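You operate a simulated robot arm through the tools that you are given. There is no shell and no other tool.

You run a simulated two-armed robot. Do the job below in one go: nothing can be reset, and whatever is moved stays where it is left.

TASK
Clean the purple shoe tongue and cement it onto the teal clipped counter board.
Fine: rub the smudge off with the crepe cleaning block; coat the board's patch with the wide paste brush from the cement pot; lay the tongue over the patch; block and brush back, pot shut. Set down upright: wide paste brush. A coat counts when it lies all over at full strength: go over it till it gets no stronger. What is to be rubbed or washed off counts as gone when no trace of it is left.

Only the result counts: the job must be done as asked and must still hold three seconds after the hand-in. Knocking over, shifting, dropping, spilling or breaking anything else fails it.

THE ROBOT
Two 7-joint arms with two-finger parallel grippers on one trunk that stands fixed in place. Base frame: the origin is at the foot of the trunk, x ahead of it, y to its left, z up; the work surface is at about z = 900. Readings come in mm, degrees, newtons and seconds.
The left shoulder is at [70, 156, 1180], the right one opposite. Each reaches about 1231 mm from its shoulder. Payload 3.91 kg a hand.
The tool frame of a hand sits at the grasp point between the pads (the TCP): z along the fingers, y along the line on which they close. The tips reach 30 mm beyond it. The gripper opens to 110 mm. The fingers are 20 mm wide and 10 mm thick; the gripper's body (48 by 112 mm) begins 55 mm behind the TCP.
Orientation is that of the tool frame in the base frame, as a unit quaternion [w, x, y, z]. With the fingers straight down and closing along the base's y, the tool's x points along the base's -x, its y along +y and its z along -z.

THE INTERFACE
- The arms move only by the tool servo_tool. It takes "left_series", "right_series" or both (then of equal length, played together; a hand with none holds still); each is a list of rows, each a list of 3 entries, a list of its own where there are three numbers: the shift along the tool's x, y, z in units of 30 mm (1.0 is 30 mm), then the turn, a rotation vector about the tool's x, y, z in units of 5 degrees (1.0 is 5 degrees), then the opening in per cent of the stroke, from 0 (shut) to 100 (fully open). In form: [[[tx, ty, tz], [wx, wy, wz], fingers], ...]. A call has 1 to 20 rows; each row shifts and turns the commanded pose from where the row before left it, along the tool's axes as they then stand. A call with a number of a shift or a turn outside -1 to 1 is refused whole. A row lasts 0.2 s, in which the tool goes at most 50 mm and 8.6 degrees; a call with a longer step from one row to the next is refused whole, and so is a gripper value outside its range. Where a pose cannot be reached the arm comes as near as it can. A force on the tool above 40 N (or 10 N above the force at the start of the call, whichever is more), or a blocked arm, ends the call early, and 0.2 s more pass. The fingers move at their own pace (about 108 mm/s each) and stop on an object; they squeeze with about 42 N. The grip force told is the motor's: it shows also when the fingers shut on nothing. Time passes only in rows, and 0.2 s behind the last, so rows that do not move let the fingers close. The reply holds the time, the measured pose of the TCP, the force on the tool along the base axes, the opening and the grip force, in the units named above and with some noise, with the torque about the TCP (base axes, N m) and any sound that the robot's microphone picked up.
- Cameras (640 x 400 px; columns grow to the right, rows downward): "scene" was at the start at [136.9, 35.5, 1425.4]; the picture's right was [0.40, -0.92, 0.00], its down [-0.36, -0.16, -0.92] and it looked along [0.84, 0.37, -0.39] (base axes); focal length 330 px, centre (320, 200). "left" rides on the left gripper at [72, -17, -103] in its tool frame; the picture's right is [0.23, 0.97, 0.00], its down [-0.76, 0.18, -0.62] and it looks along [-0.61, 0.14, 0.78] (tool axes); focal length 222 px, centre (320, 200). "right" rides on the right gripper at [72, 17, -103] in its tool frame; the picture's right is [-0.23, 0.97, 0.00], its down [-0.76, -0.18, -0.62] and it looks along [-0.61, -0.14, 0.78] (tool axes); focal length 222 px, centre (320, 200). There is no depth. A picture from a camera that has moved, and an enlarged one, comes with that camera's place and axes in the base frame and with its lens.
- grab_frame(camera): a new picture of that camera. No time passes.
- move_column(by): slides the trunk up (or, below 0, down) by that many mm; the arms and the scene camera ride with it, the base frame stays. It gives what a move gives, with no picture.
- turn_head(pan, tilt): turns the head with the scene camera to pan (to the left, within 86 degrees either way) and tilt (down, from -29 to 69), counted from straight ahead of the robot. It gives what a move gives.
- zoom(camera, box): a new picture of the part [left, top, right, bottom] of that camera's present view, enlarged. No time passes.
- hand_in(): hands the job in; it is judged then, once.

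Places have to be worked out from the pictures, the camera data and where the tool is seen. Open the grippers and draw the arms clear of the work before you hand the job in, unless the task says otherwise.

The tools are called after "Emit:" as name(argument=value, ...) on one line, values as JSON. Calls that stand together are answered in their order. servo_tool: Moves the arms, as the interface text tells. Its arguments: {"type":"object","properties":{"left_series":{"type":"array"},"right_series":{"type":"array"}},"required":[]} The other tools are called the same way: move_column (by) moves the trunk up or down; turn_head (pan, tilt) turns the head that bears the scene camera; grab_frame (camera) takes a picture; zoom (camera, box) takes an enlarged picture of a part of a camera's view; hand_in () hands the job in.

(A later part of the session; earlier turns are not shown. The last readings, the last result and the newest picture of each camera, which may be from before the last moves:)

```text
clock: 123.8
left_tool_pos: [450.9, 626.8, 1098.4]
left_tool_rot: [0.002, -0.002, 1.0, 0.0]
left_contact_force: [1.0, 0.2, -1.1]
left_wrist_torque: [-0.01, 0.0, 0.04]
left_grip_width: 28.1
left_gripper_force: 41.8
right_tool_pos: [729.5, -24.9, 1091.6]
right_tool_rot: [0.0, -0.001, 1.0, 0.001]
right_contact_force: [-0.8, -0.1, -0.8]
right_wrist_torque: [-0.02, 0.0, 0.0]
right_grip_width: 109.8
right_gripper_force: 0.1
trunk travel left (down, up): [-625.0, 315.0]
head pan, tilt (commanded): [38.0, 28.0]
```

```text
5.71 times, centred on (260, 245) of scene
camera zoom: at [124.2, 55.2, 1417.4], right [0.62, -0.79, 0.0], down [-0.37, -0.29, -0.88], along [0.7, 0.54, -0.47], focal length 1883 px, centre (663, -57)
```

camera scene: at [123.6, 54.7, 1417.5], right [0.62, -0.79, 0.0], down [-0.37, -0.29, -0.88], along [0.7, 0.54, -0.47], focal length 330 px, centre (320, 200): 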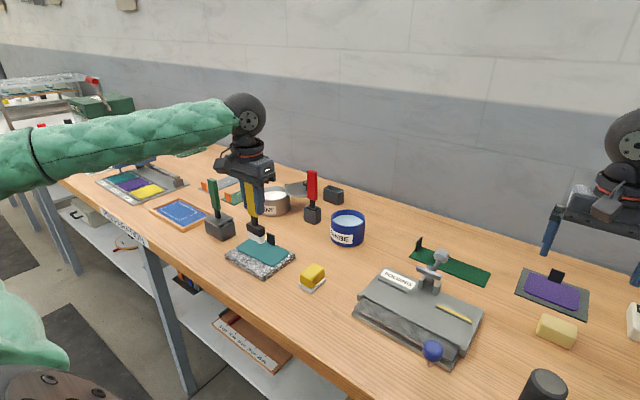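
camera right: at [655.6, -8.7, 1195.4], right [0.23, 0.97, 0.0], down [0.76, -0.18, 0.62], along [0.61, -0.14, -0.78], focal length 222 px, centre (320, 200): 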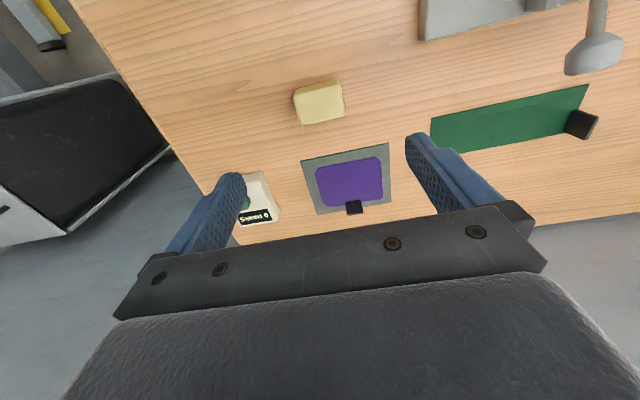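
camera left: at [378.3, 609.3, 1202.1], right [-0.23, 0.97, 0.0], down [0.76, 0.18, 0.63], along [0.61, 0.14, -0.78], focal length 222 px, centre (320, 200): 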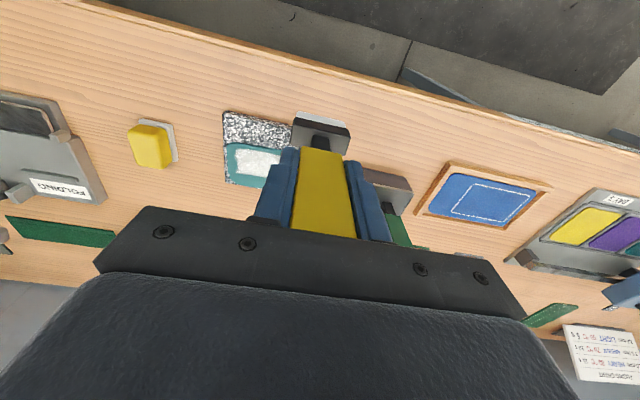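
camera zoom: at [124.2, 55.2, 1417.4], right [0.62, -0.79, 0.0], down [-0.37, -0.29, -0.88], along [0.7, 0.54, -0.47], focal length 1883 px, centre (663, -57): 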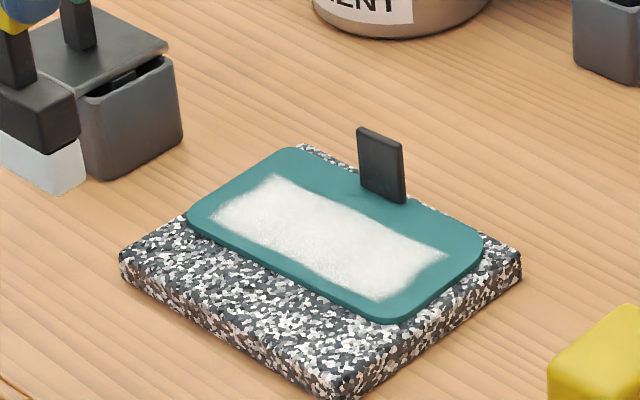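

No further change, so the coat is at full strength. I take the brush back toward its holder, high and via the pot side to stay clear of the red brush.

Emit:
servo_tool(left_series=[[[0, 0, -0.85], [0, 0, 0], 0], [[0, 0, -0.85], [0, 0, 0], 0], [[0, 0, -0.85], [0, 0, 0], 0], [[0, 0, -0.85], [0, 0, 0], 0], [[-0.83, -0.11, 0], [0, 0, 0], 0], [[-0.83, -0.11, 0], [0, 0, 0], 0], [[-0.83, -0.11, 0], [0, 0, 0], 0], [[-0.83, -0.11, 0], [0, 0, 0], 0], [[-0.83, -0.11, 0], [0, 0, 0], 0], [[-0.83, -0.11, 0], [0, 0, 0], 0], [[-0.82, 0.67, 0], [0, 0, 0], 0], [[-0.82, 0.67, 0], [0, 0, 0], 0], [[-0.82, 0.67, 0], [0, 0, 0], 0], [[-0.82, 0.67, 0], [0, 0, 0], 0], [[-0.82, 0.67, 0], [0, 0, 0], 0], [[-0.82, 0.67, 0], [0, 0, 0], 0]])

Emit:
servo_tool(left_series=[[[-0.917, -0.62, 0], [0, 0, 0], 0], [[-0.917, -0.62, 0], [0, 0, 0], 0], [[-0.917, -0.62, 0], [0, 0, 0], 0], [[-0.917, -0.62, 0], [0, 0, 0], 0], [[-0.917, -0.62, 0], [0, 0, 0], 0], [[-0.917, -0.62, 0], [0, 0, 0], 0], [[0, 0, 0], [0, 0, 0], 0]])

Emit:
grab_frame(camera="left")

Emit:
zoom(camera="scene", box=[280, 70, 380, 230])

```text
clock: 127.2
left_tool_pos: [749.1, 729.7, 1200.3]
left_tool_rot: [0.002, -0.001, 1.0, 0.001]
left_contact_force: [0.1, 0.4, 0.0]
left_wrist_torque: [-0.03, -0.01, 0.04]
left_grip_width: 28.6
left_gripper_force: 41.4
right_tool_pos: [730.4, -24.7, 1090.8]
right_tool_rot: [-0.001, 0.0, 1.0, 0.0]
right_contact_force: [1.3, -0.3, -0.7]
right_wrist_torque: [0.01, 0.02, 0.03]
right_grip_width: 110.2
right_gripper_force: 0.0
trunk travel left (down, up): [-625.0, 315.0]
head pan, tilt (commanded): [38.0, 28.0]
```

```text
clock: 128.8
left_tool_pos: [911.8, 618.3, 1202.5]
left_tool_rot: [0.003, -0.002, 1.0, 0.0]
left_contact_force: [-0.7, 0.2, 0.0]
left_wrist_torque: [-0.01, -0.01, 0.0]
left_grip_width: 28.3
left_gripper_force: 42.2
right_tool_pos: [728.1, -26.6, 1093.1]
right_tool_rot: [0.0, 0.0, 1.0, 0.0]
right_contact_force: [-0.2, -0.2, -0.2]
right_wrist_torque: [-0.01, 0.0, 0.02]
right_grip_width: 109.6
right_gripper_force: 0.0
trunk travel left (down, up): [-625.0, 315.0]
head pan, tilt (commanded): [38.0, 28.0]
```

```text
taken
camera left: at [838.7, 600.8, 1306.4], right [-0.23, 0.97, 0.0], down [0.76, 0.18, 0.63], along [0.61, 0.14, -0.78], focal length 222 px, centre (320, 200)
```

left: 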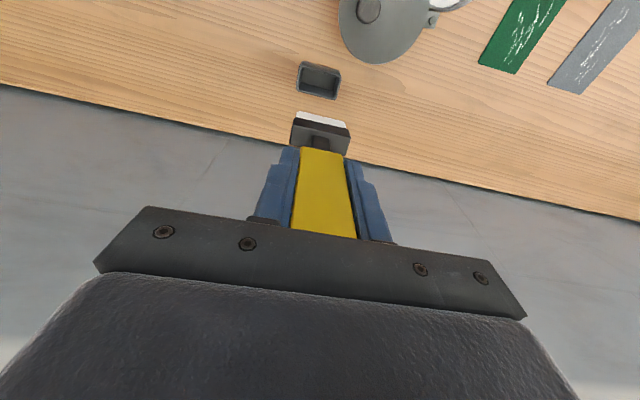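

```text
2.50 times, centred on (330, 150) of scene
camera zoom: at [122.9, 55.5, 1417.5], right [0.62, -0.79, 0.0], down [-0.37, -0.29, -0.88], along [0.7, 0.54, -0.47], focal length 824 px, centre (295, 325)
```

zoom: 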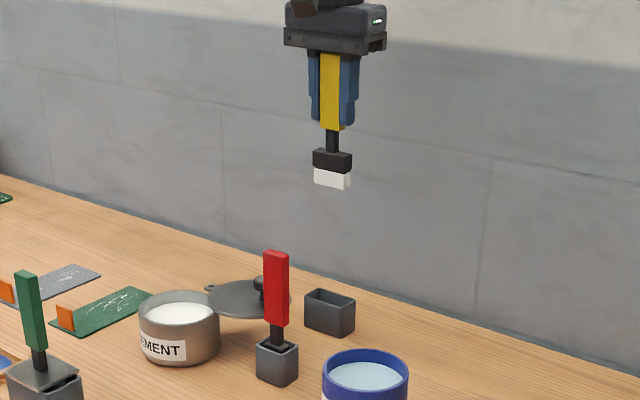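

I trim the lateral offset and lower to just above the holder's rim, then check alignment.

Emit:
servo_tool(left_series=[[[-0.05, -0.06, 0.8], [0, 0, 0], 0], [[0, 0, 0.8], [0, 0, 0], 0], [[0, 0, 0.8], [0, 0, 0], 0], [[0, 0, 0.8], [0, 0, 0], 0], [[0, 0, 0.8], [0, 0, 0], 0], [[0, 0, 0.75], [0, 0, 0], 0], [[0, 0, 0], [0, 0, 0], 0], [[0, 0, 0], [0, 0, 0], 0]])

Emit:
grab_frame(camera="left")

Emit:
zoom(camera="left", box=[270, 70, 370, 160])

Emit:
zoom(camera="scene", box=[310, 130, 360, 210])

```text
clock: 130.6
left_tool_pos: [916.2, 616.3, 1059.3]
left_tool_rot: [0.003, -0.001, 1.0, 0.0]
left_contact_force: [-0.9, -0.8, -1.1]
left_wrist_torque: [0.01, 0.01, 0.02]
left_grip_width: 28.3
left_gripper_force: 41.7
right_tool_pos: [730.0, -25.3, 1090.4]
right_tool_rot: [-0.001, 0.0, 1.0, 0.0]
right_contact_force: [0.3, 0.9, -0.2]
right_wrist_torque: [0.02, -0.01, 0.01]
right_grip_width: 110.0
right_gripper_force: 0.0
trunk travel left (down, up): [-625.0, 315.0]
head pan, tilt (commanded): [38.0, 28.0]
```

```text
taken
camera left: at [841.9, 598.2, 1164.1], right [-0.23, 0.97, 0.0], down [0.76, 0.18, 0.63], along [0.61, 0.14, -0.78], focal length 222 px, centre (320, 200)
```

left: 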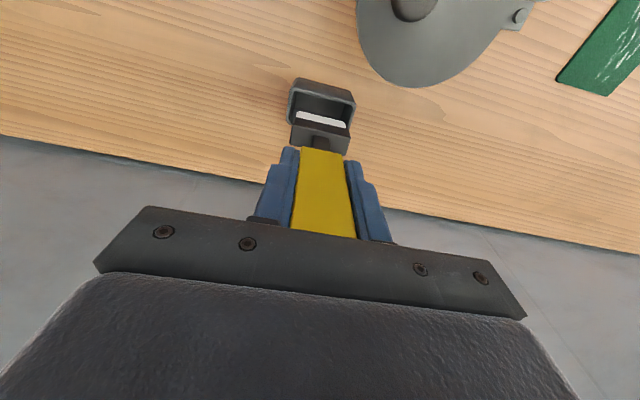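

```text
4.44 times, centred on (320, 115) of left
camera zoom: at [841.9, 598.2, 1164.1], right [-0.23, 0.97, 0.0], down [0.76, 0.18, 0.63], along [0.61, 0.14, -0.78], focal length 987 px, centre (320, 578)
```

zoom: 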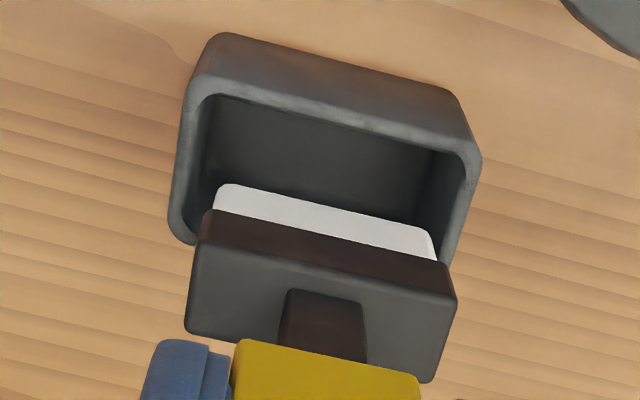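

```text
5.00 times, centred on (335, 170) of scene
camera zoom: at [124.3, 54.9, 1417.4], right [0.62, -0.79, 0.0], down [-0.37, -0.29, -0.88], along [0.7, 0.54, -0.47], focal length 1648 px, centre (245, 350)
```

zoom: 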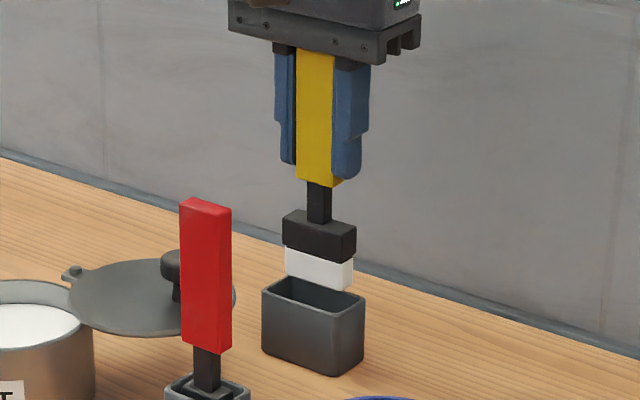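

Aligned laterally with the holder; x may be ~1 mm far, so I trim it and descend in steps while watching forces.

Emit:
servo_tool(left_series=[[[0.04, 0, 0.2], [0, 0, 0], 0], [[0, 0, 0.2], [0, 0, 0], 0], [[0, 0, 0.2], [0, 0, 0], 0], [[0, 0, 0], [0, 0, 0], 0]])

Emit:
zoom(camera="left", box=[270, 70, 370, 160])

Emit:
zoom(camera="scene", box=[310, 150, 360, 210])

```text
clock: 131.6
left_tool_pos: [914.9, 616.0, 1040.7]
left_tool_rot: [0.002, -0.001, 1.0, 0.0]
left_contact_force: [-2.2, 0.5, 0.0]
left_wrist_torque: [0.03, 0.27, -0.07]
left_grip_width: 28.5
left_gripper_force: 41.7
right_tool_pos: [729.5, -26.3, 1092.2]
right_tool_rot: [-0.001, -0.001, 1.0, 0.0]
right_contact_force: [0.4, -0.5, 0.2]
right_wrist_torque: [-0.04, 0.02, 0.02]
right_grip_width: 110.2
right_gripper_force: 0.1
trunk travel left (down, up): [-625.0, 315.0]
head pan, tilt (commanded): [38.0, 28.0]
```

```text
4.44 times, centred on (320, 115) of left
camera zoom: at [840.9, 598.3, 1145.7], right [-0.23, 0.97, 0.0], down [0.76, 0.18, 0.63], along [0.61, 0.14, -0.78], focal length 987 px, centre (320, 578)
```

zoom: 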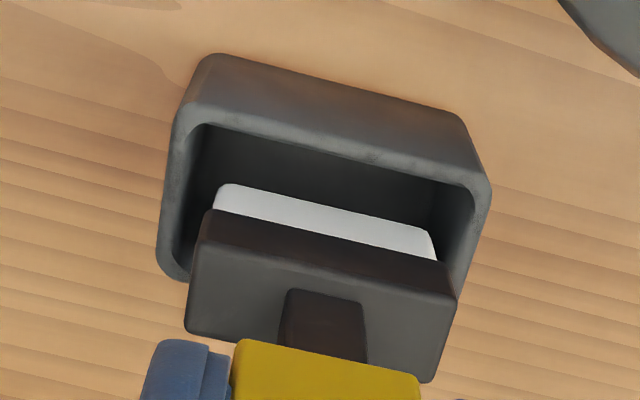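

```text
6.67 times, centred on (335, 180) of scene
camera zoom: at [123.8, 54.8, 1417.4], right [0.62, -0.79, 0.0], down [-0.37, -0.29, -0.88], along [0.7, 0.54, -0.47], focal length 2197 px, centre (220, 333)
```

zoom: 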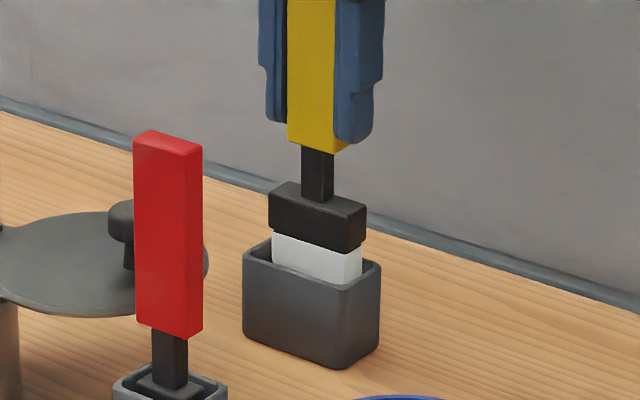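

A −2.2 N x-force says the bristles touch the holder's far wall. I shift 2.5 mm toward −x and re-read.

Emit:
servo_tool(left_series=[[[0.08, 0, 0], [0, 0, 0], 0], [[0, 0, 0], [0, 0, 0], 0]])

Emit:
zoom(camera="left", box=[270, 70, 370, 160])

```text
clock: 132.2
left_tool_pos: [911.9, 615.8, 1041.4]
left_tool_rot: [0.003, -0.002, 1.0, -0.001]
left_contact_force: [0.0, -1.0, -0.6]
left_wrist_torque: [0.02, -0.01, 0.0]
left_grip_width: 28.3
left_gripper_force: 41.7
right_tool_pos: [728.9, -25.5, 1092.1]
right_tool_rot: [-0.001, 0.0, 1.0, -0.001]
right_contact_force: [-0.1, 0.2, 0.8]
right_wrist_torque: [0.01, -0.02, -0.02]
right_grip_width: 109.9
right_gripper_force: 0.0
trunk travel left (down, up): [-625.0, 315.0]
head pan, tilt (commanded): [38.0, 28.0]
```

```text
4.44 times, centred on (320, 115) of left
camera zoom: at [838.9, 597.9, 1146.0], right [-0.23, 0.97, 0.0], down [0.76, 0.18, 0.63], along [0.61, 0.14, -0.78], focal length 987 px, centre (320, 578)
```

zoom: 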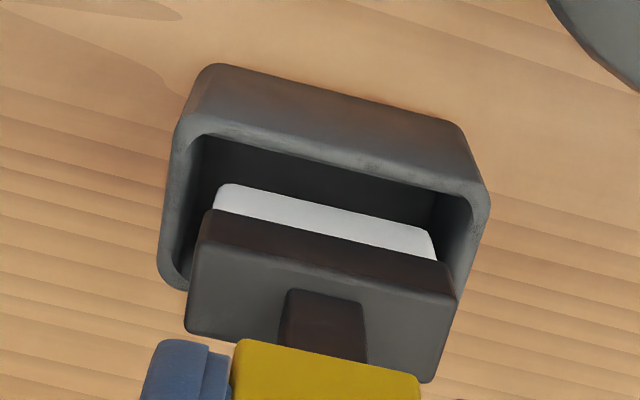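

Free again. I shift 1 mm more and continue down in small steps.

Emit:
servo_tool(left_series=[[[0.03, 0, 0.2], [0, 0, 0], 0], [[0, 0, 0.2], [0, 0, 0], 0], [[0, 0, 0], [0, 0, 0], 0]])

Emit:
zoom(camera="left", box=[270, 70, 370, 160])

```text
clock: 133.0
left_tool_pos: [911.8, 616.1, 1029.0]
left_tool_rot: [0.003, -0.001, 1.0, -0.001]
left_contact_force: [0.3, 0.5, -0.5]
left_wrist_torque: [-0.01, 0.02, 0.04]
left_grip_width: 28.2
left_gripper_force: 42.4
right_tool_pos: [728.9, -25.9, 1091.8]
right_tool_rot: [-0.001, 0.0, 1.0, 0.0]
right_contact_force: [0.4, 0.7, 0.3]
right_wrist_torque: [-0.05, -0.01, -0.03]
right_grip_width: 110.2
right_gripper_force: 0.0
trunk travel left (down, up): [-625.0, 315.0]
head pan, tilt (commanded): [38.0, 28.0]
```

```text
4.44 times, centred on (320, 115) of left
camera zoom: at [837.9, 598.0, 1133.8], right [-0.23, 0.97, 0.0], down [0.76, 0.18, 0.63], along [0.61, 0.14, -0.78], focal length 987 px, centre (320, 578)
```

zoom: 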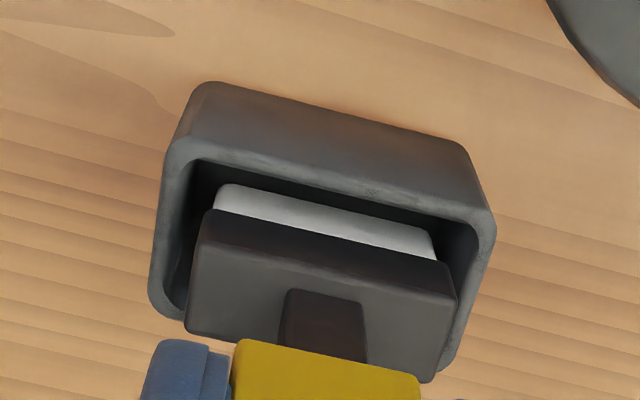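

No side force. I go down the remaining ~12 mm and feel for the floor.

Emit:
servo_tool(left_series=[[[0, 0, 0.2], [0, 0, 0], 0], [[0, 0, 0.15], [0, 0, 0], 0], [[0, 0, 0], [0, 0, 0], 0]])

Emit:
servo_tool(left_series=[[[0, 0, 0.05], [0, 0, 0], 0], [[0, 0, 0], [0, 0, 0], 0]])

```text
clock: 133.8
left_tool_pos: [913.2, 615.9, 1019.8]
left_tool_rot: [0.002, -0.002, 1.0, 0.0]
left_contact_force: [0.8, -0.1, -0.6]
left_wrist_torque: [-0.02, -0.01, 0.0]
left_grip_width: 28.5
left_gripper_force: 41.7
right_tool_pos: [728.2, -26.2, 1090.7]
right_tool_rot: [0.0, 0.0, 1.0, 0.0]
right_contact_force: [0.6, -0.4, -0.3]
right_wrist_torque: [0.0, 0.0, 0.04]
right_grip_width: 109.8
right_gripper_force: 0.0
trunk travel left (down, up): [-625.0, 315.0]
head pan, tilt (commanded): [38.0, 28.0]
```

```text
clock: 134.4
left_tool_pos: [911.4, 615.4, 1018.3]
left_tool_rot: [0.003, -0.002, 1.0, -0.001]
left_contact_force: [-0.2, -0.2, -0.9]
left_wrist_torque: [0.01, -0.01, -0.01]
left_grip_width: 28.5
left_gripper_force: 41.7
right_tool_pos: [728.3, -26.0, 1091.4]
right_tool_rot: [-0.001, 0.0, 1.0, -0.001]
right_contact_force: [0.5, 0.5, -0.1]
right_wrist_torque: [-0.03, 0.03, -0.03]
right_grip_width: 110.0
right_gripper_force: 0.1
trunk travel left (down, up): [-625.0, 315.0]
head pan, tilt (commanded): [38.0, 28.0]
```

Emit:
servo_tool(left_series=[[[0, 0, 0.04], [0, 0, 0], 0], [[0, 0, 0.04], [0, 0, 0], 0], [[0, 0, 0], [0, 0, 0], 0]])

```text
clock: 135.2
left_tool_pos: [911.7, 617.0, 1015.9]
left_tool_rot: [0.003, -0.002, 1.0, 0.0]
left_contact_force: [0.0, -0.3, -0.4]
left_wrist_torque: [0.04, 0.01, 0.04]
left_grip_width: 28.4
left_gripper_force: 41.6
right_tool_pos: [729.7, -27.4, 1092.7]
right_tool_rot: [-0.001, 0.001, 1.0, 0.0]
right_contact_force: [-0.1, -0.5, 0.1]
right_wrist_torque: [0.0, 0.0, -0.01]
right_grip_width: 109.9
right_gripper_force: 0.0
trunk travel left (down, up): [-625.0, 315.0]
head pan, tilt (commanded): [38.0, 28.0]
```

Not touching yet (the brush slid up slightly in the grip while pressing). I keep lowering in 1 mm steps.

Emit:
servo_tool(left_series=[[[0, 0, 0.035], [0, 0, 0], 0], [[0, 0, 0.035], [0, 0, 0], 0], [[0, 0, 0], [0, 0, 0], 0]])

```text
clock: 136.0
left_tool_pos: [911.9, 615.4, 1013.3]
left_tool_rot: [0.004, -0.001, 1.0, 0.0]
left_contact_force: [0.2, 0.3, 0.2]
left_wrist_torque: [0.0, 0.03, -0.01]
left_grip_width: 28.2
left_gripper_force: 42.2
right_tool_pos: [729.2, -25.9, 1092.9]
right_tool_rot: [0.0, 0.001, 1.0, 0.0]
right_contact_force: [0.8, 0.5, 0.5]
right_wrist_torque: [0.01, 0.0, 0.02]
right_grip_width: 110.1
right_gripper_force: 0.0
trunk travel left (down, up): [-625.0, 315.0]
head pan, tilt (commanded): [38.0, 28.0]
```

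Emit:
servo_tool(left_series=[[[0, 0, 0.035], [0, 0, 0], 0], [[0, 0, 0.035], [0, 0, 0], 0], [[0, 0, 0], [0, 0, 0], 0]])

Emit:
zoom(camera="scene", box=[310, 150, 360, 210])

```text
clock: 136.8
left_tool_pos: [911.2, 615.2, 1011.3]
left_tool_rot: [0.003, -0.002, 1.0, 0.0]
left_contact_force: [1.1, 1.3, 5.3]
left_wrist_torque: [0.08, -0.1, 0.02]
left_grip_width: 28.2
left_gripper_force: 41.0
right_tool_pos: [728.0, -26.7, 1091.8]
right_tool_rot: [-0.001, 0.0, 1.0, 0.0]
right_contact_force: [0.7, -0.5, 0.2]
right_wrist_torque: [0.04, 0.01, 0.0]
right_grip_width: 109.7
right_gripper_force: 0.1
trunk travel left (down, up): [-625.0, 315.0]
head pan, tilt (commanded): [38.0, 28.0]
```

```text
6.67 times, centred on (335, 180) of scene
camera zoom: at [123.5, 54.4, 1417.6], right [0.62, -0.79, 0.0], down [-0.37, -0.29, -0.88], along [0.7, 0.54, -0.47], focal length 2197 px, centre (220, 333)
```

zoom: 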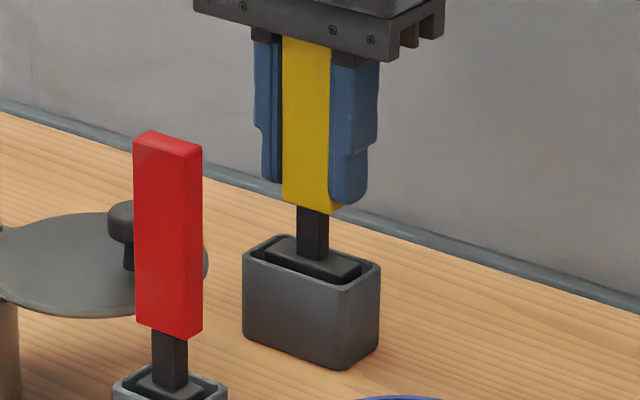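

The brush stands on the holder floor (+5 N). I open the fingers and rise.

Emit:
servo_tool(left_series=[[[0, 0, 0], [0, 0, 0], 35], [[0, 0, 0], [0, 0, 0], 60], [[0, 0, 0], [0, 0, 0], 60], [[0, 0, -1], [0, 0, 0], 60], [[0, 0, -1], [0, 0, 0], 60], [[0, 0, -1], [0, 0, 0], 60], [[0, 0, -1], [0, 0, 0], 60], [[0, 0, -1], [0, 0, 0], 60]])

Emit:
grab_frame(camera="left")

Emit:
zoom(camera="scene", box=[220, 130, 370, 230])

```text
clock: 138.6
left_tool_pos: [910.2, 614.1, 1161.4]
left_tool_rot: [0.003, -0.002, 1.0, 0.0]
left_contact_force: [-0.7, 0.8, -0.4]
left_wrist_torque: [0.04, 0.0, 0.03]
left_grip_width: 66.0
left_gripper_force: 0.0
right_tool_pos: [728.5, -26.5, 1091.1]
right_tool_rot: [0.001, 0.0, 1.0, 0.0]
right_contact_force: [0.0, 0.3, -0.2]
right_wrist_torque: [0.0, 0.01, 0.0]
right_grip_width: 109.7
right_gripper_force: 0.0
trunk travel left (down, up): [-625.0, 315.0]
head pan, tilt (commanded): [38.0, 28.0]
```

```text
taken
camera left: at [836.5, 596.8, 1265.9], right [-0.23, 0.97, 0.0], down [0.76, 0.18, 0.63], along [0.61, 0.14, -0.78], focal length 222 px, centre (320, 200)
```

left: 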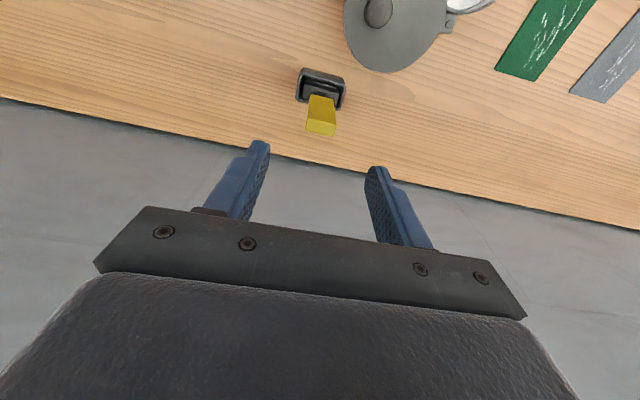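

```text
4.00 times, centred on (295, 180) of scene
camera zoom: at [123.5, 54.2, 1417.5], right [0.62, -0.79, 0.0], down [-0.37, -0.29, -0.88], along [0.7, 0.54, -0.47], focal length 1318 px, centre (420, 280)
```

zoom: 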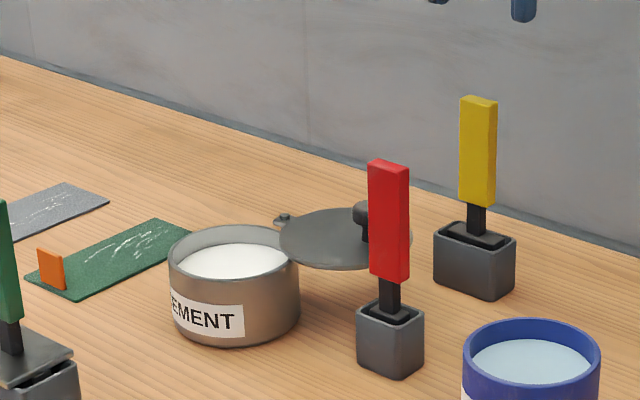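

The brush stands upright in its holder. Next the lid: pivot ≈[809,730], knob ≈[817,647]. I move the left hand above the knob to refine its position.

Emit:
servo_tool(left_series=[[[0.775, 0.275, 0], [0, 0, 0], 60], [[0.775, 0.275, 0], [0, 0, 0], 60], [[0.775, 0.275, 0], [0, 0, 0], 60], [[0.775, 0.275, 0], [0, 0, 0], 60], [[0, 0, 0], [0, 0, 0], 60]])

Emit:
grab_frame(camera="left")

Emit:
zoom(camera="left", box=[250, 40, 410, 160])

Emit:
zoom(camera="scene", box=[280, 160, 330, 210])

```text
clock: 139.8
left_tool_pos: [818.7, 648.4, 1160.6]
left_tool_rot: [0.002, -0.002, 1.0, 0.0]
left_contact_force: [0.7, -0.3, -0.5]
left_wrist_torque: [0.02, 0.02, 0.0]
left_grip_width: 65.8
left_gripper_force: 0.0
right_tool_pos: [729.7, -26.0, 1090.5]
right_tool_rot: [-0.001, 0.0, 1.0, 0.0]
right_contact_force: [-0.6, 0.3, -0.8]
right_wrist_torque: [-0.01, 0.02, -0.04]
right_grip_width: 110.1
right_gripper_force: 0.1
trunk travel left (down, up): [-625.0, 315.0]
head pan, tilt (commanded): [38.0, 28.0]
```

```text
taken
camera left: at [745.0, 629.8, 1264.0], right [-0.23, 0.97, 0.0], down [0.76, 0.18, 0.63], along [0.61, 0.14, -0.78], focal length 222 px, centre (320, 200)
```

left: 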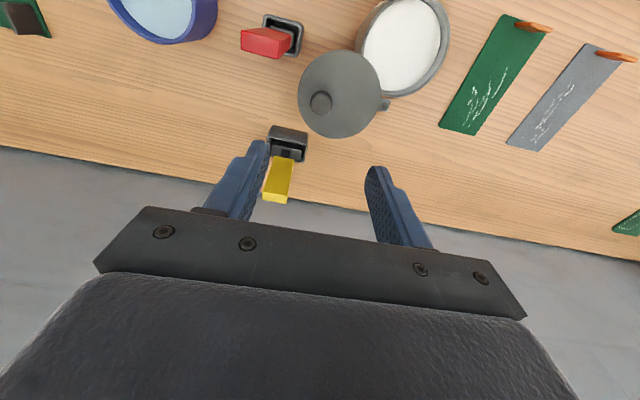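

```text
3.33 times, centred on (330, 100) of left
camera zoom: at [745.0, 629.8, 1264.0], right [-0.23, 0.97, 0.0], down [0.76, 0.18, 0.63], along [0.61, 0.14, -0.78], focal length 740 px, centre (287, 533)
```

zoom: 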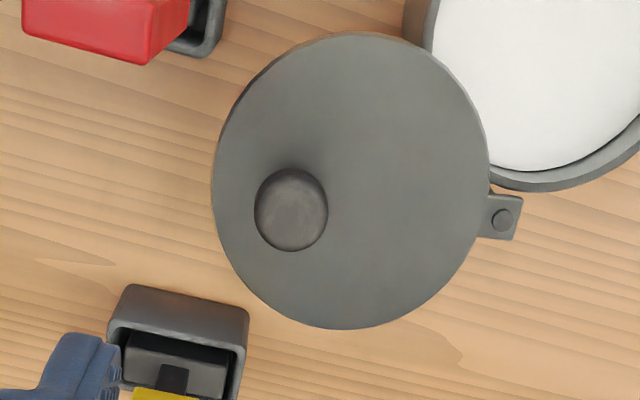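

```text
8.00 times, centred on (305, 185) of scene
camera zoom: at [125.1, 54.1, 1417.3], right [0.62, -0.79, 0.0], down [-0.37, -0.29, -0.88], along [0.69, 0.54, -0.47], focal length 2636 px, centre (440, 320)
```

zoom: 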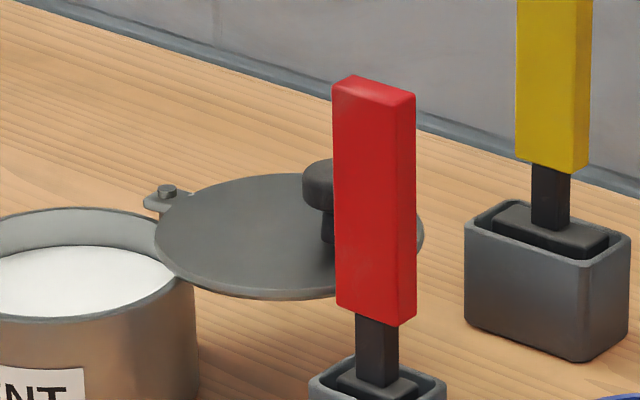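

Knob ≈[813.5,645.5] (head Ø25, z≈988–1001), pin ≈[806,725.5], lid must swing ≈90° clockwise. I'll push the knob with closed fingertips from its far side: first go down to [841,645.5,1008].

Emit:
servo_tool(left_series=[[[-0.743, -0.097, 0], [0, 0, 0], 0], [[0, 0, 0.8], [0, 0, 0], 0], [[0, 0, 0.8], [0, 0, 0], 0], [[0, 0, 0.8], [0, 0, 0], 0], [[0, 0, 0.8], [0, 0, 0], 0], [[0, 0, 0.8], [0, 0, 0], 0], [[0, 0, 0.6], [0, 0, 0], 0], [[0, 0, 0.3], [0, 0, 0], 0], [[0, 0, 0], [0, 0, 0], 0]])

Emit:
grab_frame(camera="left")

Emit:
zoom(camera="scene", box=[265, 120, 355, 220])

```text
clock: 141.8
left_tool_pos: [840.6, 645.6, 1013.5]
left_tool_rot: [0.002, -0.001, 1.0, -0.001]
left_contact_force: [-0.5, 0.1, 0.8]
left_wrist_torque: [0.01, -0.01, 0.01]
left_grip_width: 0.0
left_gripper_force: 37.7
right_tool_pos: [728.6, -25.4, 1090.9]
right_tool_rot: [-0.001, 0.0, 1.0, 0.0]
right_contact_force: [0.1, 0.0, -0.3]
right_wrist_torque: [0.02, 0.04, 0.03]
right_grip_width: 109.8
right_gripper_force: 0.0
trunk travel left (down, up): [-625.0, 315.0]
head pan, tilt (commanded): [38.0, 28.0]
```

```text
taken
camera left: at [766.8, 627.9, 1117.3], right [-0.23, 0.97, 0.0], down [0.76, 0.18, 0.63], along [0.61, 0.14, -0.78], focal length 222 px, centre (320, 200)
```

left: 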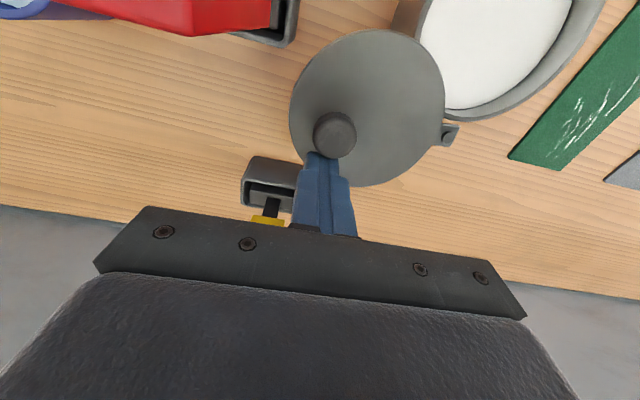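

```text
4.00 times, centred on (310, 170) of scene
camera zoom: at [123.8, 54.7, 1417.5], right [0.62, -0.79, 0.0], down [-0.37, -0.29, -0.88], along [0.7, 0.54, -0.47], focal length 1318 px, centre (360, 320)
```

zoom: 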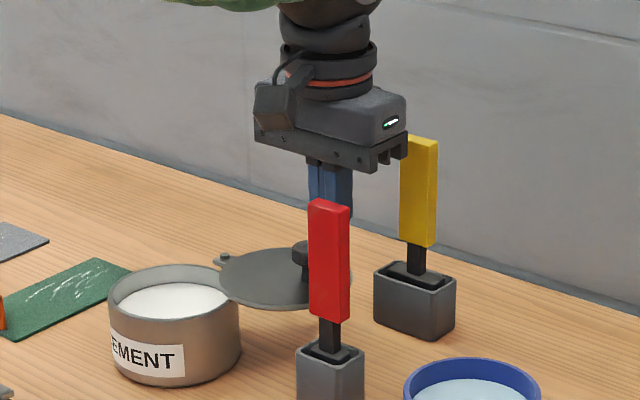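

Fingertips sit right behind the knob. I lower 3 mm more and sweep the first ~40° about the pin in slow 2.5° steps.

Emit:
servo_tool(left_series=[[[0, 0, 0.1], [0, 0, 0], 0], [[0.1174, -0.0472, 0], [0, 0, 0.5], 0], [[0.1174, -0.0472, 0], [0, 0, 0.5], 0], [[0.1174, -0.0472, 0], [0, 0, 0.5], 0], [[0.1174, -0.0472, 0], [0, 0, 0.5], 0], [[0.1174, -0.0472, 0], [0, 0, 0.5], 0], [[0.1174, -0.0472, 0], [0, 0, 0.5], 0], [[0.1174, -0.0472, 0], [0, 0, 0.5], 0], [[0.1174, -0.0472, 0], [0, 0, 0.5], 0], [[0, 0, 0], [0, 0, 0], 0]])

Emit:
grab_frame(camera="left")

Emit:
zoom(camera="scene", box=[245, 120, 345, 230])

```text
clock: 144.0
left_tool_pos: [812.1, 638.0, 1009.8]
left_tool_rot: [0.002, 0.172, 0.985, 0.0]
left_contact_force: [0.7, 0.7, 0.1]
left_wrist_torque: [0.01, 0.0, -0.02]
left_grip_width: 0.0
left_gripper_force: 38.0
right_tool_pos: [729.6, -25.6, 1092.0]
right_tool_rot: [0.0, -0.001, 1.0, 0.0]
right_contact_force: [0.5, 0.1, 0.0]
right_wrist_torque: [-0.01, 0.01, -0.02]
right_grip_width: 109.9
right_gripper_force: 0.1
trunk travel left (down, up): [-625.0, 315.0]
head pan, tilt (commanded): [38.0, 28.0]
```

```text
taken
camera left: at [736.5, 646.2, 1114.6], right [0.12, 0.99, 0.0], down [0.77, -0.09, 0.63], along [0.62, -0.07, -0.78], focal length 222 px, centre (320, 200)
```

left: 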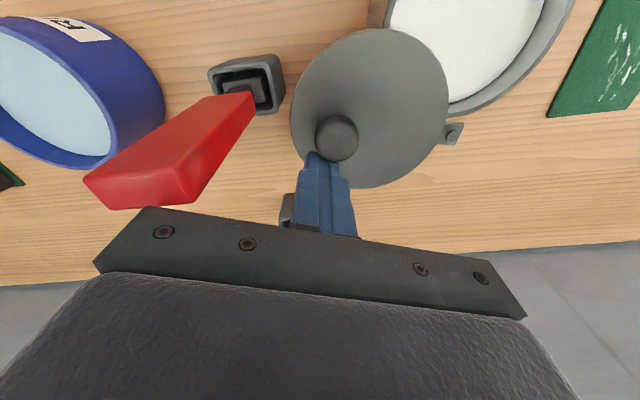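

```text
3.64 times, centred on (295, 175) of scene
camera zoom: at [124.1, 54.7, 1417.4], right [0.62, -0.79, 0.0], down [-0.37, -0.29, -0.88], along [0.7, 0.54, -0.47], focal length 1198 px, centre (411, 291)
```

zoom: 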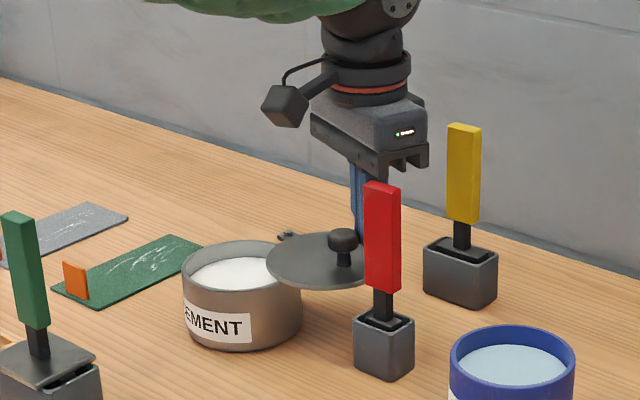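

The lid is swinging smoothly with no reaction force. I continue another 40°.

Emit:
servo_tool(left_series=[[[0.1174, -0.0472, 0], [0, 0, 0.5], 0], [[0.1174, -0.0472, 0], [0, 0, 0.5], 0], [[0.1174, -0.0472, 0], [0, 0, 0.5], 0], [[0.1174, -0.0472, 0], [0, 0, 0.5], 0], [[0.1174, -0.0472, 0], [0, 0, 0.5], 0], [[0.1174, -0.0472, 0], [0, 0, 0.5], 0], [[0.1174, -0.0472, 0], [0, 0, 0.5], 0], [[0.1174, -0.0472, 0], [0, 0, 0.5], 0], [[0.1174, -0.0472, 0], [0, 0, 0.5], 0], [[0.1174, -0.0472, 0], [0, 0, 0.5], 0], [[0.1174, -0.0472, 0], [0, 0, 0.5], 0], [[0.1174, -0.0472, 0], [0, 0, 0.5], 0], [[0.1174, -0.0472, 0], [0, 0, 0.5], 0], [[0.1174, -0.0472, 0], [0, 0, 0.5], 0], [[0.1174, -0.0472, 0], [0, 0, 0.5], 0], [[0.1174, -0.0472, 0], [0, 0, 0.5], 0], [[0, 0, 0], [0, 0, 0], 0]])

Emit:
grab_frame(camera="left")

Emit:
zoom(camera="scene", box=[215, 120, 335, 230])

```text
clock: 147.6
left_tool_pos: [756.4, 655.4, 1010.0]
left_tool_rot: [0.002, 0.498, 0.867, 0.002]
left_contact_force: [0.3, 0.2, 0.3]
left_wrist_torque: [0.01, 0.0, 0.0]
left_grip_width: 0.0
left_gripper_force: 37.7
right_tool_pos: [728.9, -26.1, 1091.5]
right_tool_rot: [-0.001, -0.001, 1.0, 0.0]
right_contact_force: [-0.5, 0.4, 0.8]
right_wrist_torque: [0.03, 0.02, 0.02]
right_grip_width: 110.1
right_gripper_force: 0.1
trunk travel left (down, up): [-625.0, 315.0]
head pan, tilt (commanded): [38.0, 28.0]
```

```text
taken
camera left: at [703.2, 709.0, 1114.5], right [0.73, 0.69, 0.0], down [0.53, -0.57, 0.63], along [0.43, -0.45, -0.78], focal length 222 px, centre (320, 200)
```

left: 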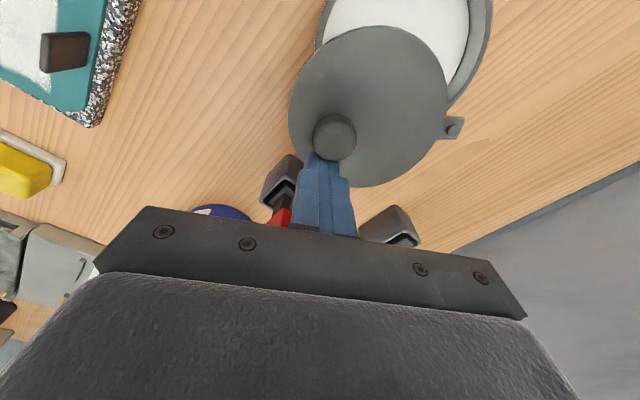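

```text
3.64 times, centred on (275, 175) of scene
camera zoom: at [124.0, 54.7, 1417.4], right [0.62, -0.79, 0.0], down [-0.37, -0.29, -0.88], along [0.7, 0.54, -0.47], focal length 1198 px, centre (484, 291)
```

zoom: 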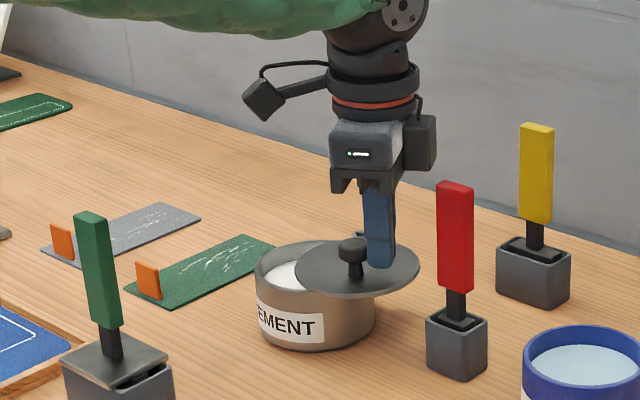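

About 56° done. I push another 25° and then check for the closed position.

Emit:
servo_tool(left_series=[[[0.1174, -0.0472, 0], [0, 0, 0.5], 0], [[0.1174, -0.0472, 0], [0, 0, 0.5], 0], [[0.1174, -0.0472, 0], [0, 0, 0.5], 0], [[0.1174, -0.0472, 0], [0, 0, 0.5], 0], [[0.1174, -0.0472, 0], [0, 0, 0.5], 0], [[0.1174, -0.0472, 0], [0, 0, 0.5], 0], [[0.1174, -0.0472, 0], [0, 0, 0.5], 0], [[0.1174, -0.0472, 0], [0, 0, 0.5], 0], [[0.1174, -0.0472, 0], [0, 0, 0.5], 0], [[0.1174, -0.0472, 0], [0, 0, 0.5], 0], [[0, 0, 0], [0, 0, 0], 0]])

Emit:
grab_frame(camera="left")

Emit:
zoom(camera="scene", box=[215, 130, 335, 240])

```text
clock: 150.0
left_tool_pos: [730.4, 683.9, 1009.9]
left_tool_rot: [0.001, 0.674, 0.739, 0.002]
left_contact_force: [0.3, 0.3, -0.4]
left_wrist_torque: [-0.01, 0.02, -0.01]
left_grip_width: 0.0
left_gripper_force: 38.2
right_tool_pos: [729.5, -25.8, 1091.0]
right_tool_rot: [0.0, -0.001, 1.0, -0.001]
right_contact_force: [0.3, -0.3, 1.0]
right_wrist_torque: [-0.01, 0.04, 0.03]
right_grip_width: 110.1
right_gripper_force: 0.0
trunk travel left (down, up): [-625.0, 315.0]
head pan, tilt (commanded): [38.0, 28.0]
```

```text
taken
camera left: at [706.0, 754.2, 1114.4], right [0.95, 0.31, 0.01], down [0.24, -0.74, 0.62], along [0.2, -0.59, -0.78], focal length 222 px, centre (320, 200)
```

left: 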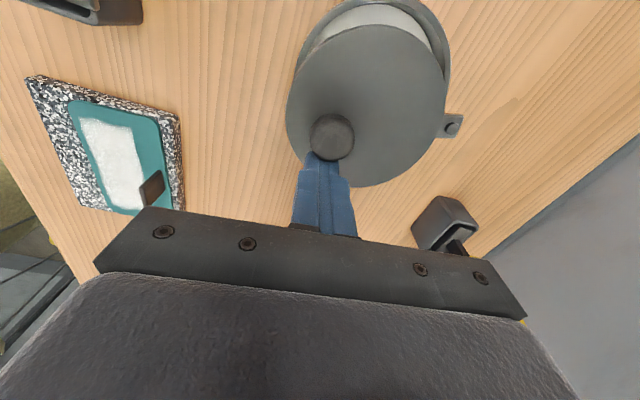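

```text
3.64 times, centred on (275, 185) of scene
camera zoom: at [123.9, 54.7, 1417.4], right [0.62, -0.79, 0.0], down [-0.37, -0.29, -0.88], along [0.7, 0.54, -0.47], focal length 1198 px, centre (484, 254)
```

zoom: 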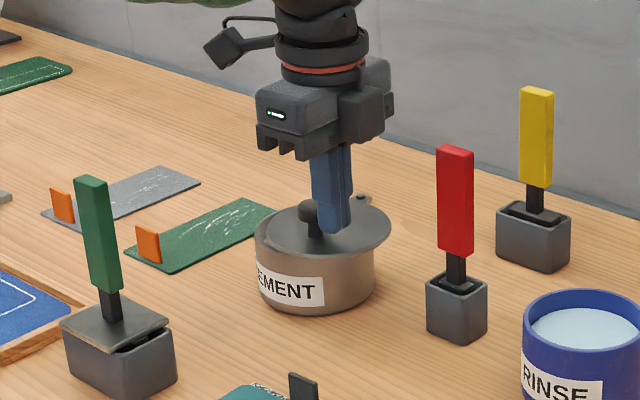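

Nearly shut, ~12° to go. I advance 7.5° and then finer steps watching the force.

Emit:
servo_tool(left_series=[[[0.1174, -0.0472, 0], [0, 0, 0.5], 0], [[0.1174, -0.0472, 0], [0, 0, 0.5], 0], [[0.1174, -0.0472, 0], [0, 0, 0.5], 0], [[0, 0, 0], [0, 0, 0], 0]])

Emit:
grab_frame(camera="left")

Emit:
zoom(camera="left", box=[260, 0, 480, 200])

Emit:
zoom(camera="scene", box=[235, 160, 315, 230])

```text
clock: 151.0
left_tool_pos: [725.8, 695.3, 1009.4]
left_tool_rot: [0.002, 0.722, 0.692, 0.001]
left_contact_force: [0.1, 0.1, 0.7]
left_wrist_torque: [0.0, -0.02, 0.02]
left_grip_width: 0.2
left_gripper_force: 37.7
right_tool_pos: [728.8, -26.2, 1091.9]
right_tool_rot: [0.001, 0.0, 1.0, -0.001]
right_contact_force: [0.4, 0.0, 0.5]
right_wrist_torque: [-0.02, 0.0, -0.02]
right_grip_width: 109.9
right_gripper_force: 0.1
trunk travel left (down, up): [-625.0, 315.0]
head pan, tilt (commanded): [38.0, 28.0]
```

```text
taken
camera left: at [710.7, 767.2, 1114.3], right [0.98, 0.19, 0.01], down [0.14, -0.77, 0.62], along [0.12, -0.61, -0.78], focal length 222 px, centre (320, 200)
```

left: 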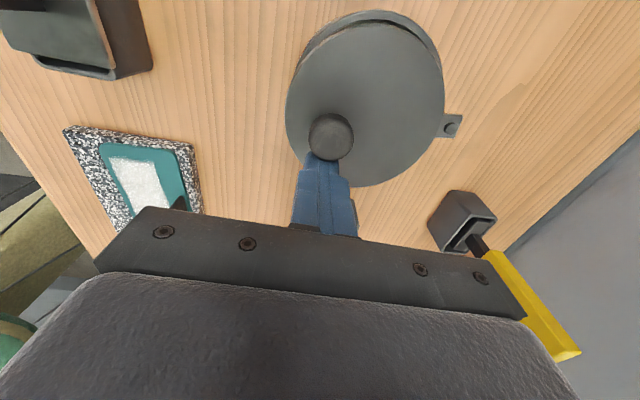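

```text
2.00 times, centred on (370, 100) of left
camera zoom: at [710.7, 767.2, 1114.3], right [0.98, 0.19, 0.01], down [0.14, -0.77, 0.62], along [0.12, -0.61, -0.78], focal length 444 px, centre (220, 400)
```

zoom: 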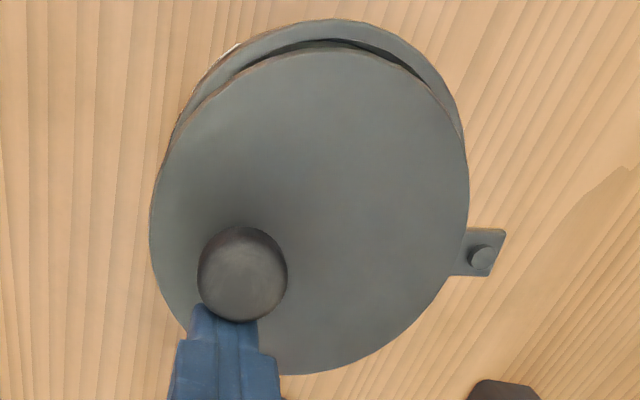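

```text
5.71 times, centred on (275, 195) of scene
camera zoom: at [123.9, 54.7, 1417.4], right [0.62, -0.79, 0.0], down [-0.37, -0.29, -0.88], along [0.7, 0.54, -0.47], focal length 1883 px, centre (577, 229)
```

zoom: 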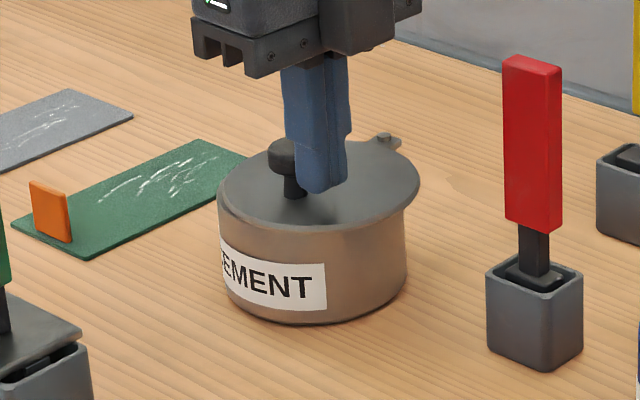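

A thin crescent of opening remains on the +y side. I push 4° more in fine steps.

Emit:
servo_tool(left_series=[[[0.0587, -0.0236, 0], [0, 0, 0.25], 0], [[0.0587, -0.0236, 0], [0, 0, 0.25], 0], [[0.0587, -0.0236, 0], [0, 0, 0.25], 0], [[0, 0, 0], [0, 0, 0], 0]])

Emit:
zoom(camera="left", box=[260, 0, 480, 200])

Emit:
zoom(camera="scene", box=[235, 160, 315, 230])

```text
clock: 152.0
left_tool_pos: [724.6, 699.3, 1010.1]
left_tool_rot: [0.002, 0.743, 0.669, 0.002]
left_contact_force: [0.6, -0.1, -0.5]
left_wrist_torque: [-0.01, -0.01, -0.01]
left_grip_width: 0.0
left_gripper_force: 37.3
right_tool_pos: [729.5, -26.2, 1091.4]
right_tool_rot: [0.001, 0.0, 1.0, 0.001]
right_contact_force: [-0.1, 0.2, -0.1]
right_wrist_torque: [0.0, 0.01, 0.01]
right_grip_width: 110.1
right_gripper_force: 0.0
trunk travel left (down, up): [-625.0, 315.0]
head pan, tilt (commanded): [38.0, 28.0]
```

```text
2.00 times, centred on (370, 100) of left
camera zoom: at [714.3, 773.2, 1114.1], right [0.99, 0.12, 0.01], down [0.09, -0.78, 0.62], along [0.08, -0.62, -0.78], focal length 444 px, centre (220, 400)
```

zoom: 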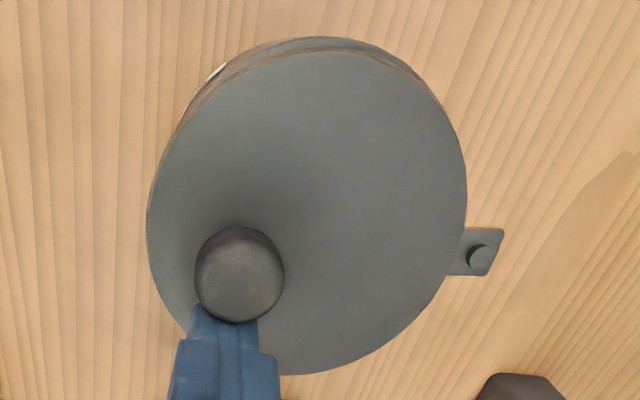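

```text
5.71 times, centred on (275, 195) of scene
camera zoom: at [123.9, 54.8, 1417.4], right [0.62, -0.79, 0.0], down [-0.37, -0.29, -0.88], along [0.7, 0.54, -0.47], focal length 1883 px, centre (577, 229)
```

zoom: 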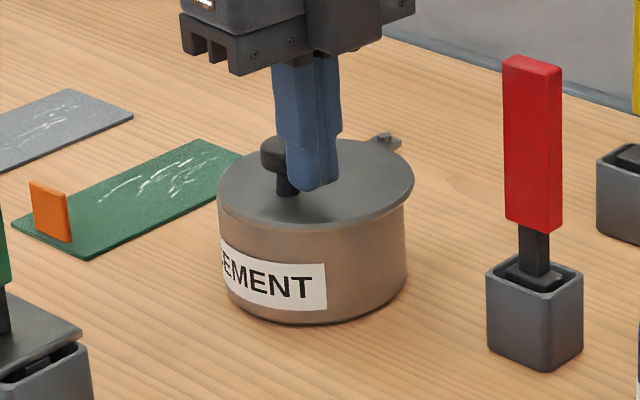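

Almost aligned. I continue 2.5° more with fine steps to reach the stop.

Emit:
servo_tool(left_series=[[[0.0587, -0.0236, 0], [0, 0, 0.25], 0], [[0.0587, -0.0236, 0], [0, 0, 0.25], 0], [[0, 0, 0], [0, 0, 0], 0]])

Emit:
zoom(camera="left", box=[260, 0, 480, 200])

Emit:
zoom(camera="scene", box=[235, 160, 315, 230])

```text
clock: 152.8
left_tool_pos: [724.2, 702.6, 1010.6]
left_tool_rot: [0.002, 0.758, 0.652, 0.003]
left_contact_force: [0.4, -0.5, -0.6]
left_wrist_torque: [-0.02, 0.05, -0.01]
left_grip_width: 0.1
left_gripper_force: 38.1
right_tool_pos: [729.0, -25.2, 1091.8]
right_tool_rot: [0.0, 0.001, 1.0, 0.0]
right_contact_force: [-0.7, -0.8, 0.0]
right_wrist_torque: [0.01, 0.03, 0.04]
right_grip_width: 110.3
right_gripper_force: 0.0
trunk travel left (down, up): [-625.0, 315.0]
head pan, tilt (commanded): [38.0, 28.0]
```

```text
2.00 times, centred on (370, 100) of left
camera zoom: at [716.4, 776.9, 1114.2], right [1.0, 0.08, 0.01], down [0.06, -0.78, 0.62], along [0.05, -0.62, -0.78], focal length 444 px, centre (220, 400)
```

zoom: 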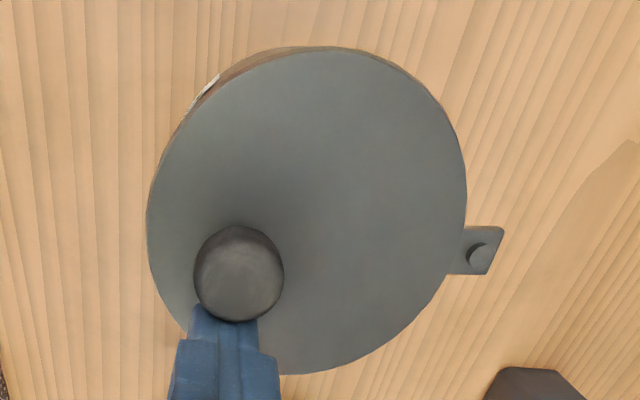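

```text
5.71 times, centred on (275, 195) of scene
camera zoom: at [123.9, 54.8, 1417.4], right [0.62, -0.79, 0.0], down [-0.37, -0.29, -0.88], along [0.7, 0.54, -0.47], focal length 1883 px, centre (577, 229)
```

zoom: 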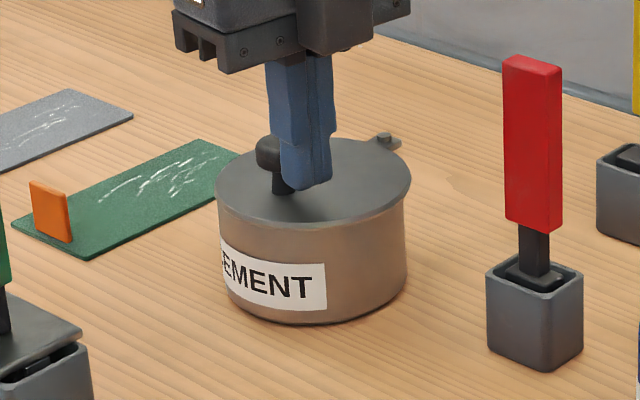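

The lid now matches the pot's outline within ~1 mm. One more 1.25° nudge to see whether it meets a stop.

Emit:
servo_tool(left_series=[[[0.0587, -0.0236, 0], [0, 0, 0.25], 0], [[0, 0, 0], [0, 0, 0], 0]])

Emit:
zoom(camera="scene", box=[235, 160, 315, 230])

```text
clock: 153.4
left_tool_pos: [723.0, 704.3, 1010.7]
left_tool_rot: [0.002, 0.765, 0.644, 0.003]
left_contact_force: [0.9, 0.1, 0.1]
left_wrist_torque: [0.01, -0.03, 0.01]
left_grip_width: 0.2
left_gripper_force: 38.3
right_tool_pos: [729.2, -26.4, 1091.8]
right_tool_rot: [0.0, 0.0, 1.0, 0.0]
right_contact_force: [-0.3, -0.1, -0.5]
right_wrist_torque: [0.02, -0.02, -0.01]
right_grip_width: 109.7
right_gripper_force: 0.1
trunk travel left (down, up): [-625.0, 315.0]
head pan, tilt (commanded): [38.0, 28.0]
```

```text
5.71 times, centred on (275, 195) of scene
camera zoom: at [123.9, 54.8, 1417.4], right [0.62, -0.79, 0.0], down [-0.37, -0.29, -0.88], along [0.7, 0.54, -0.47], focal length 1883 px, centre (577, 229)
```

zoom: 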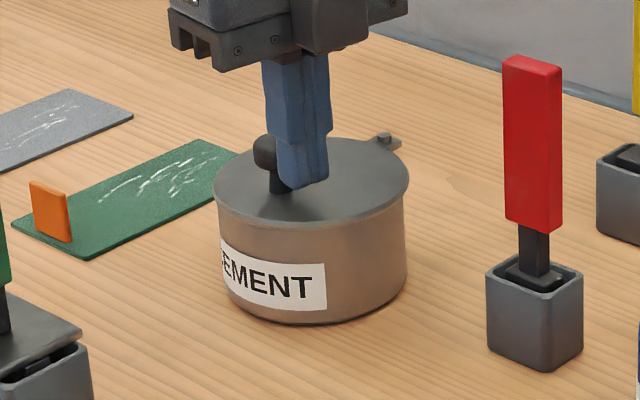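

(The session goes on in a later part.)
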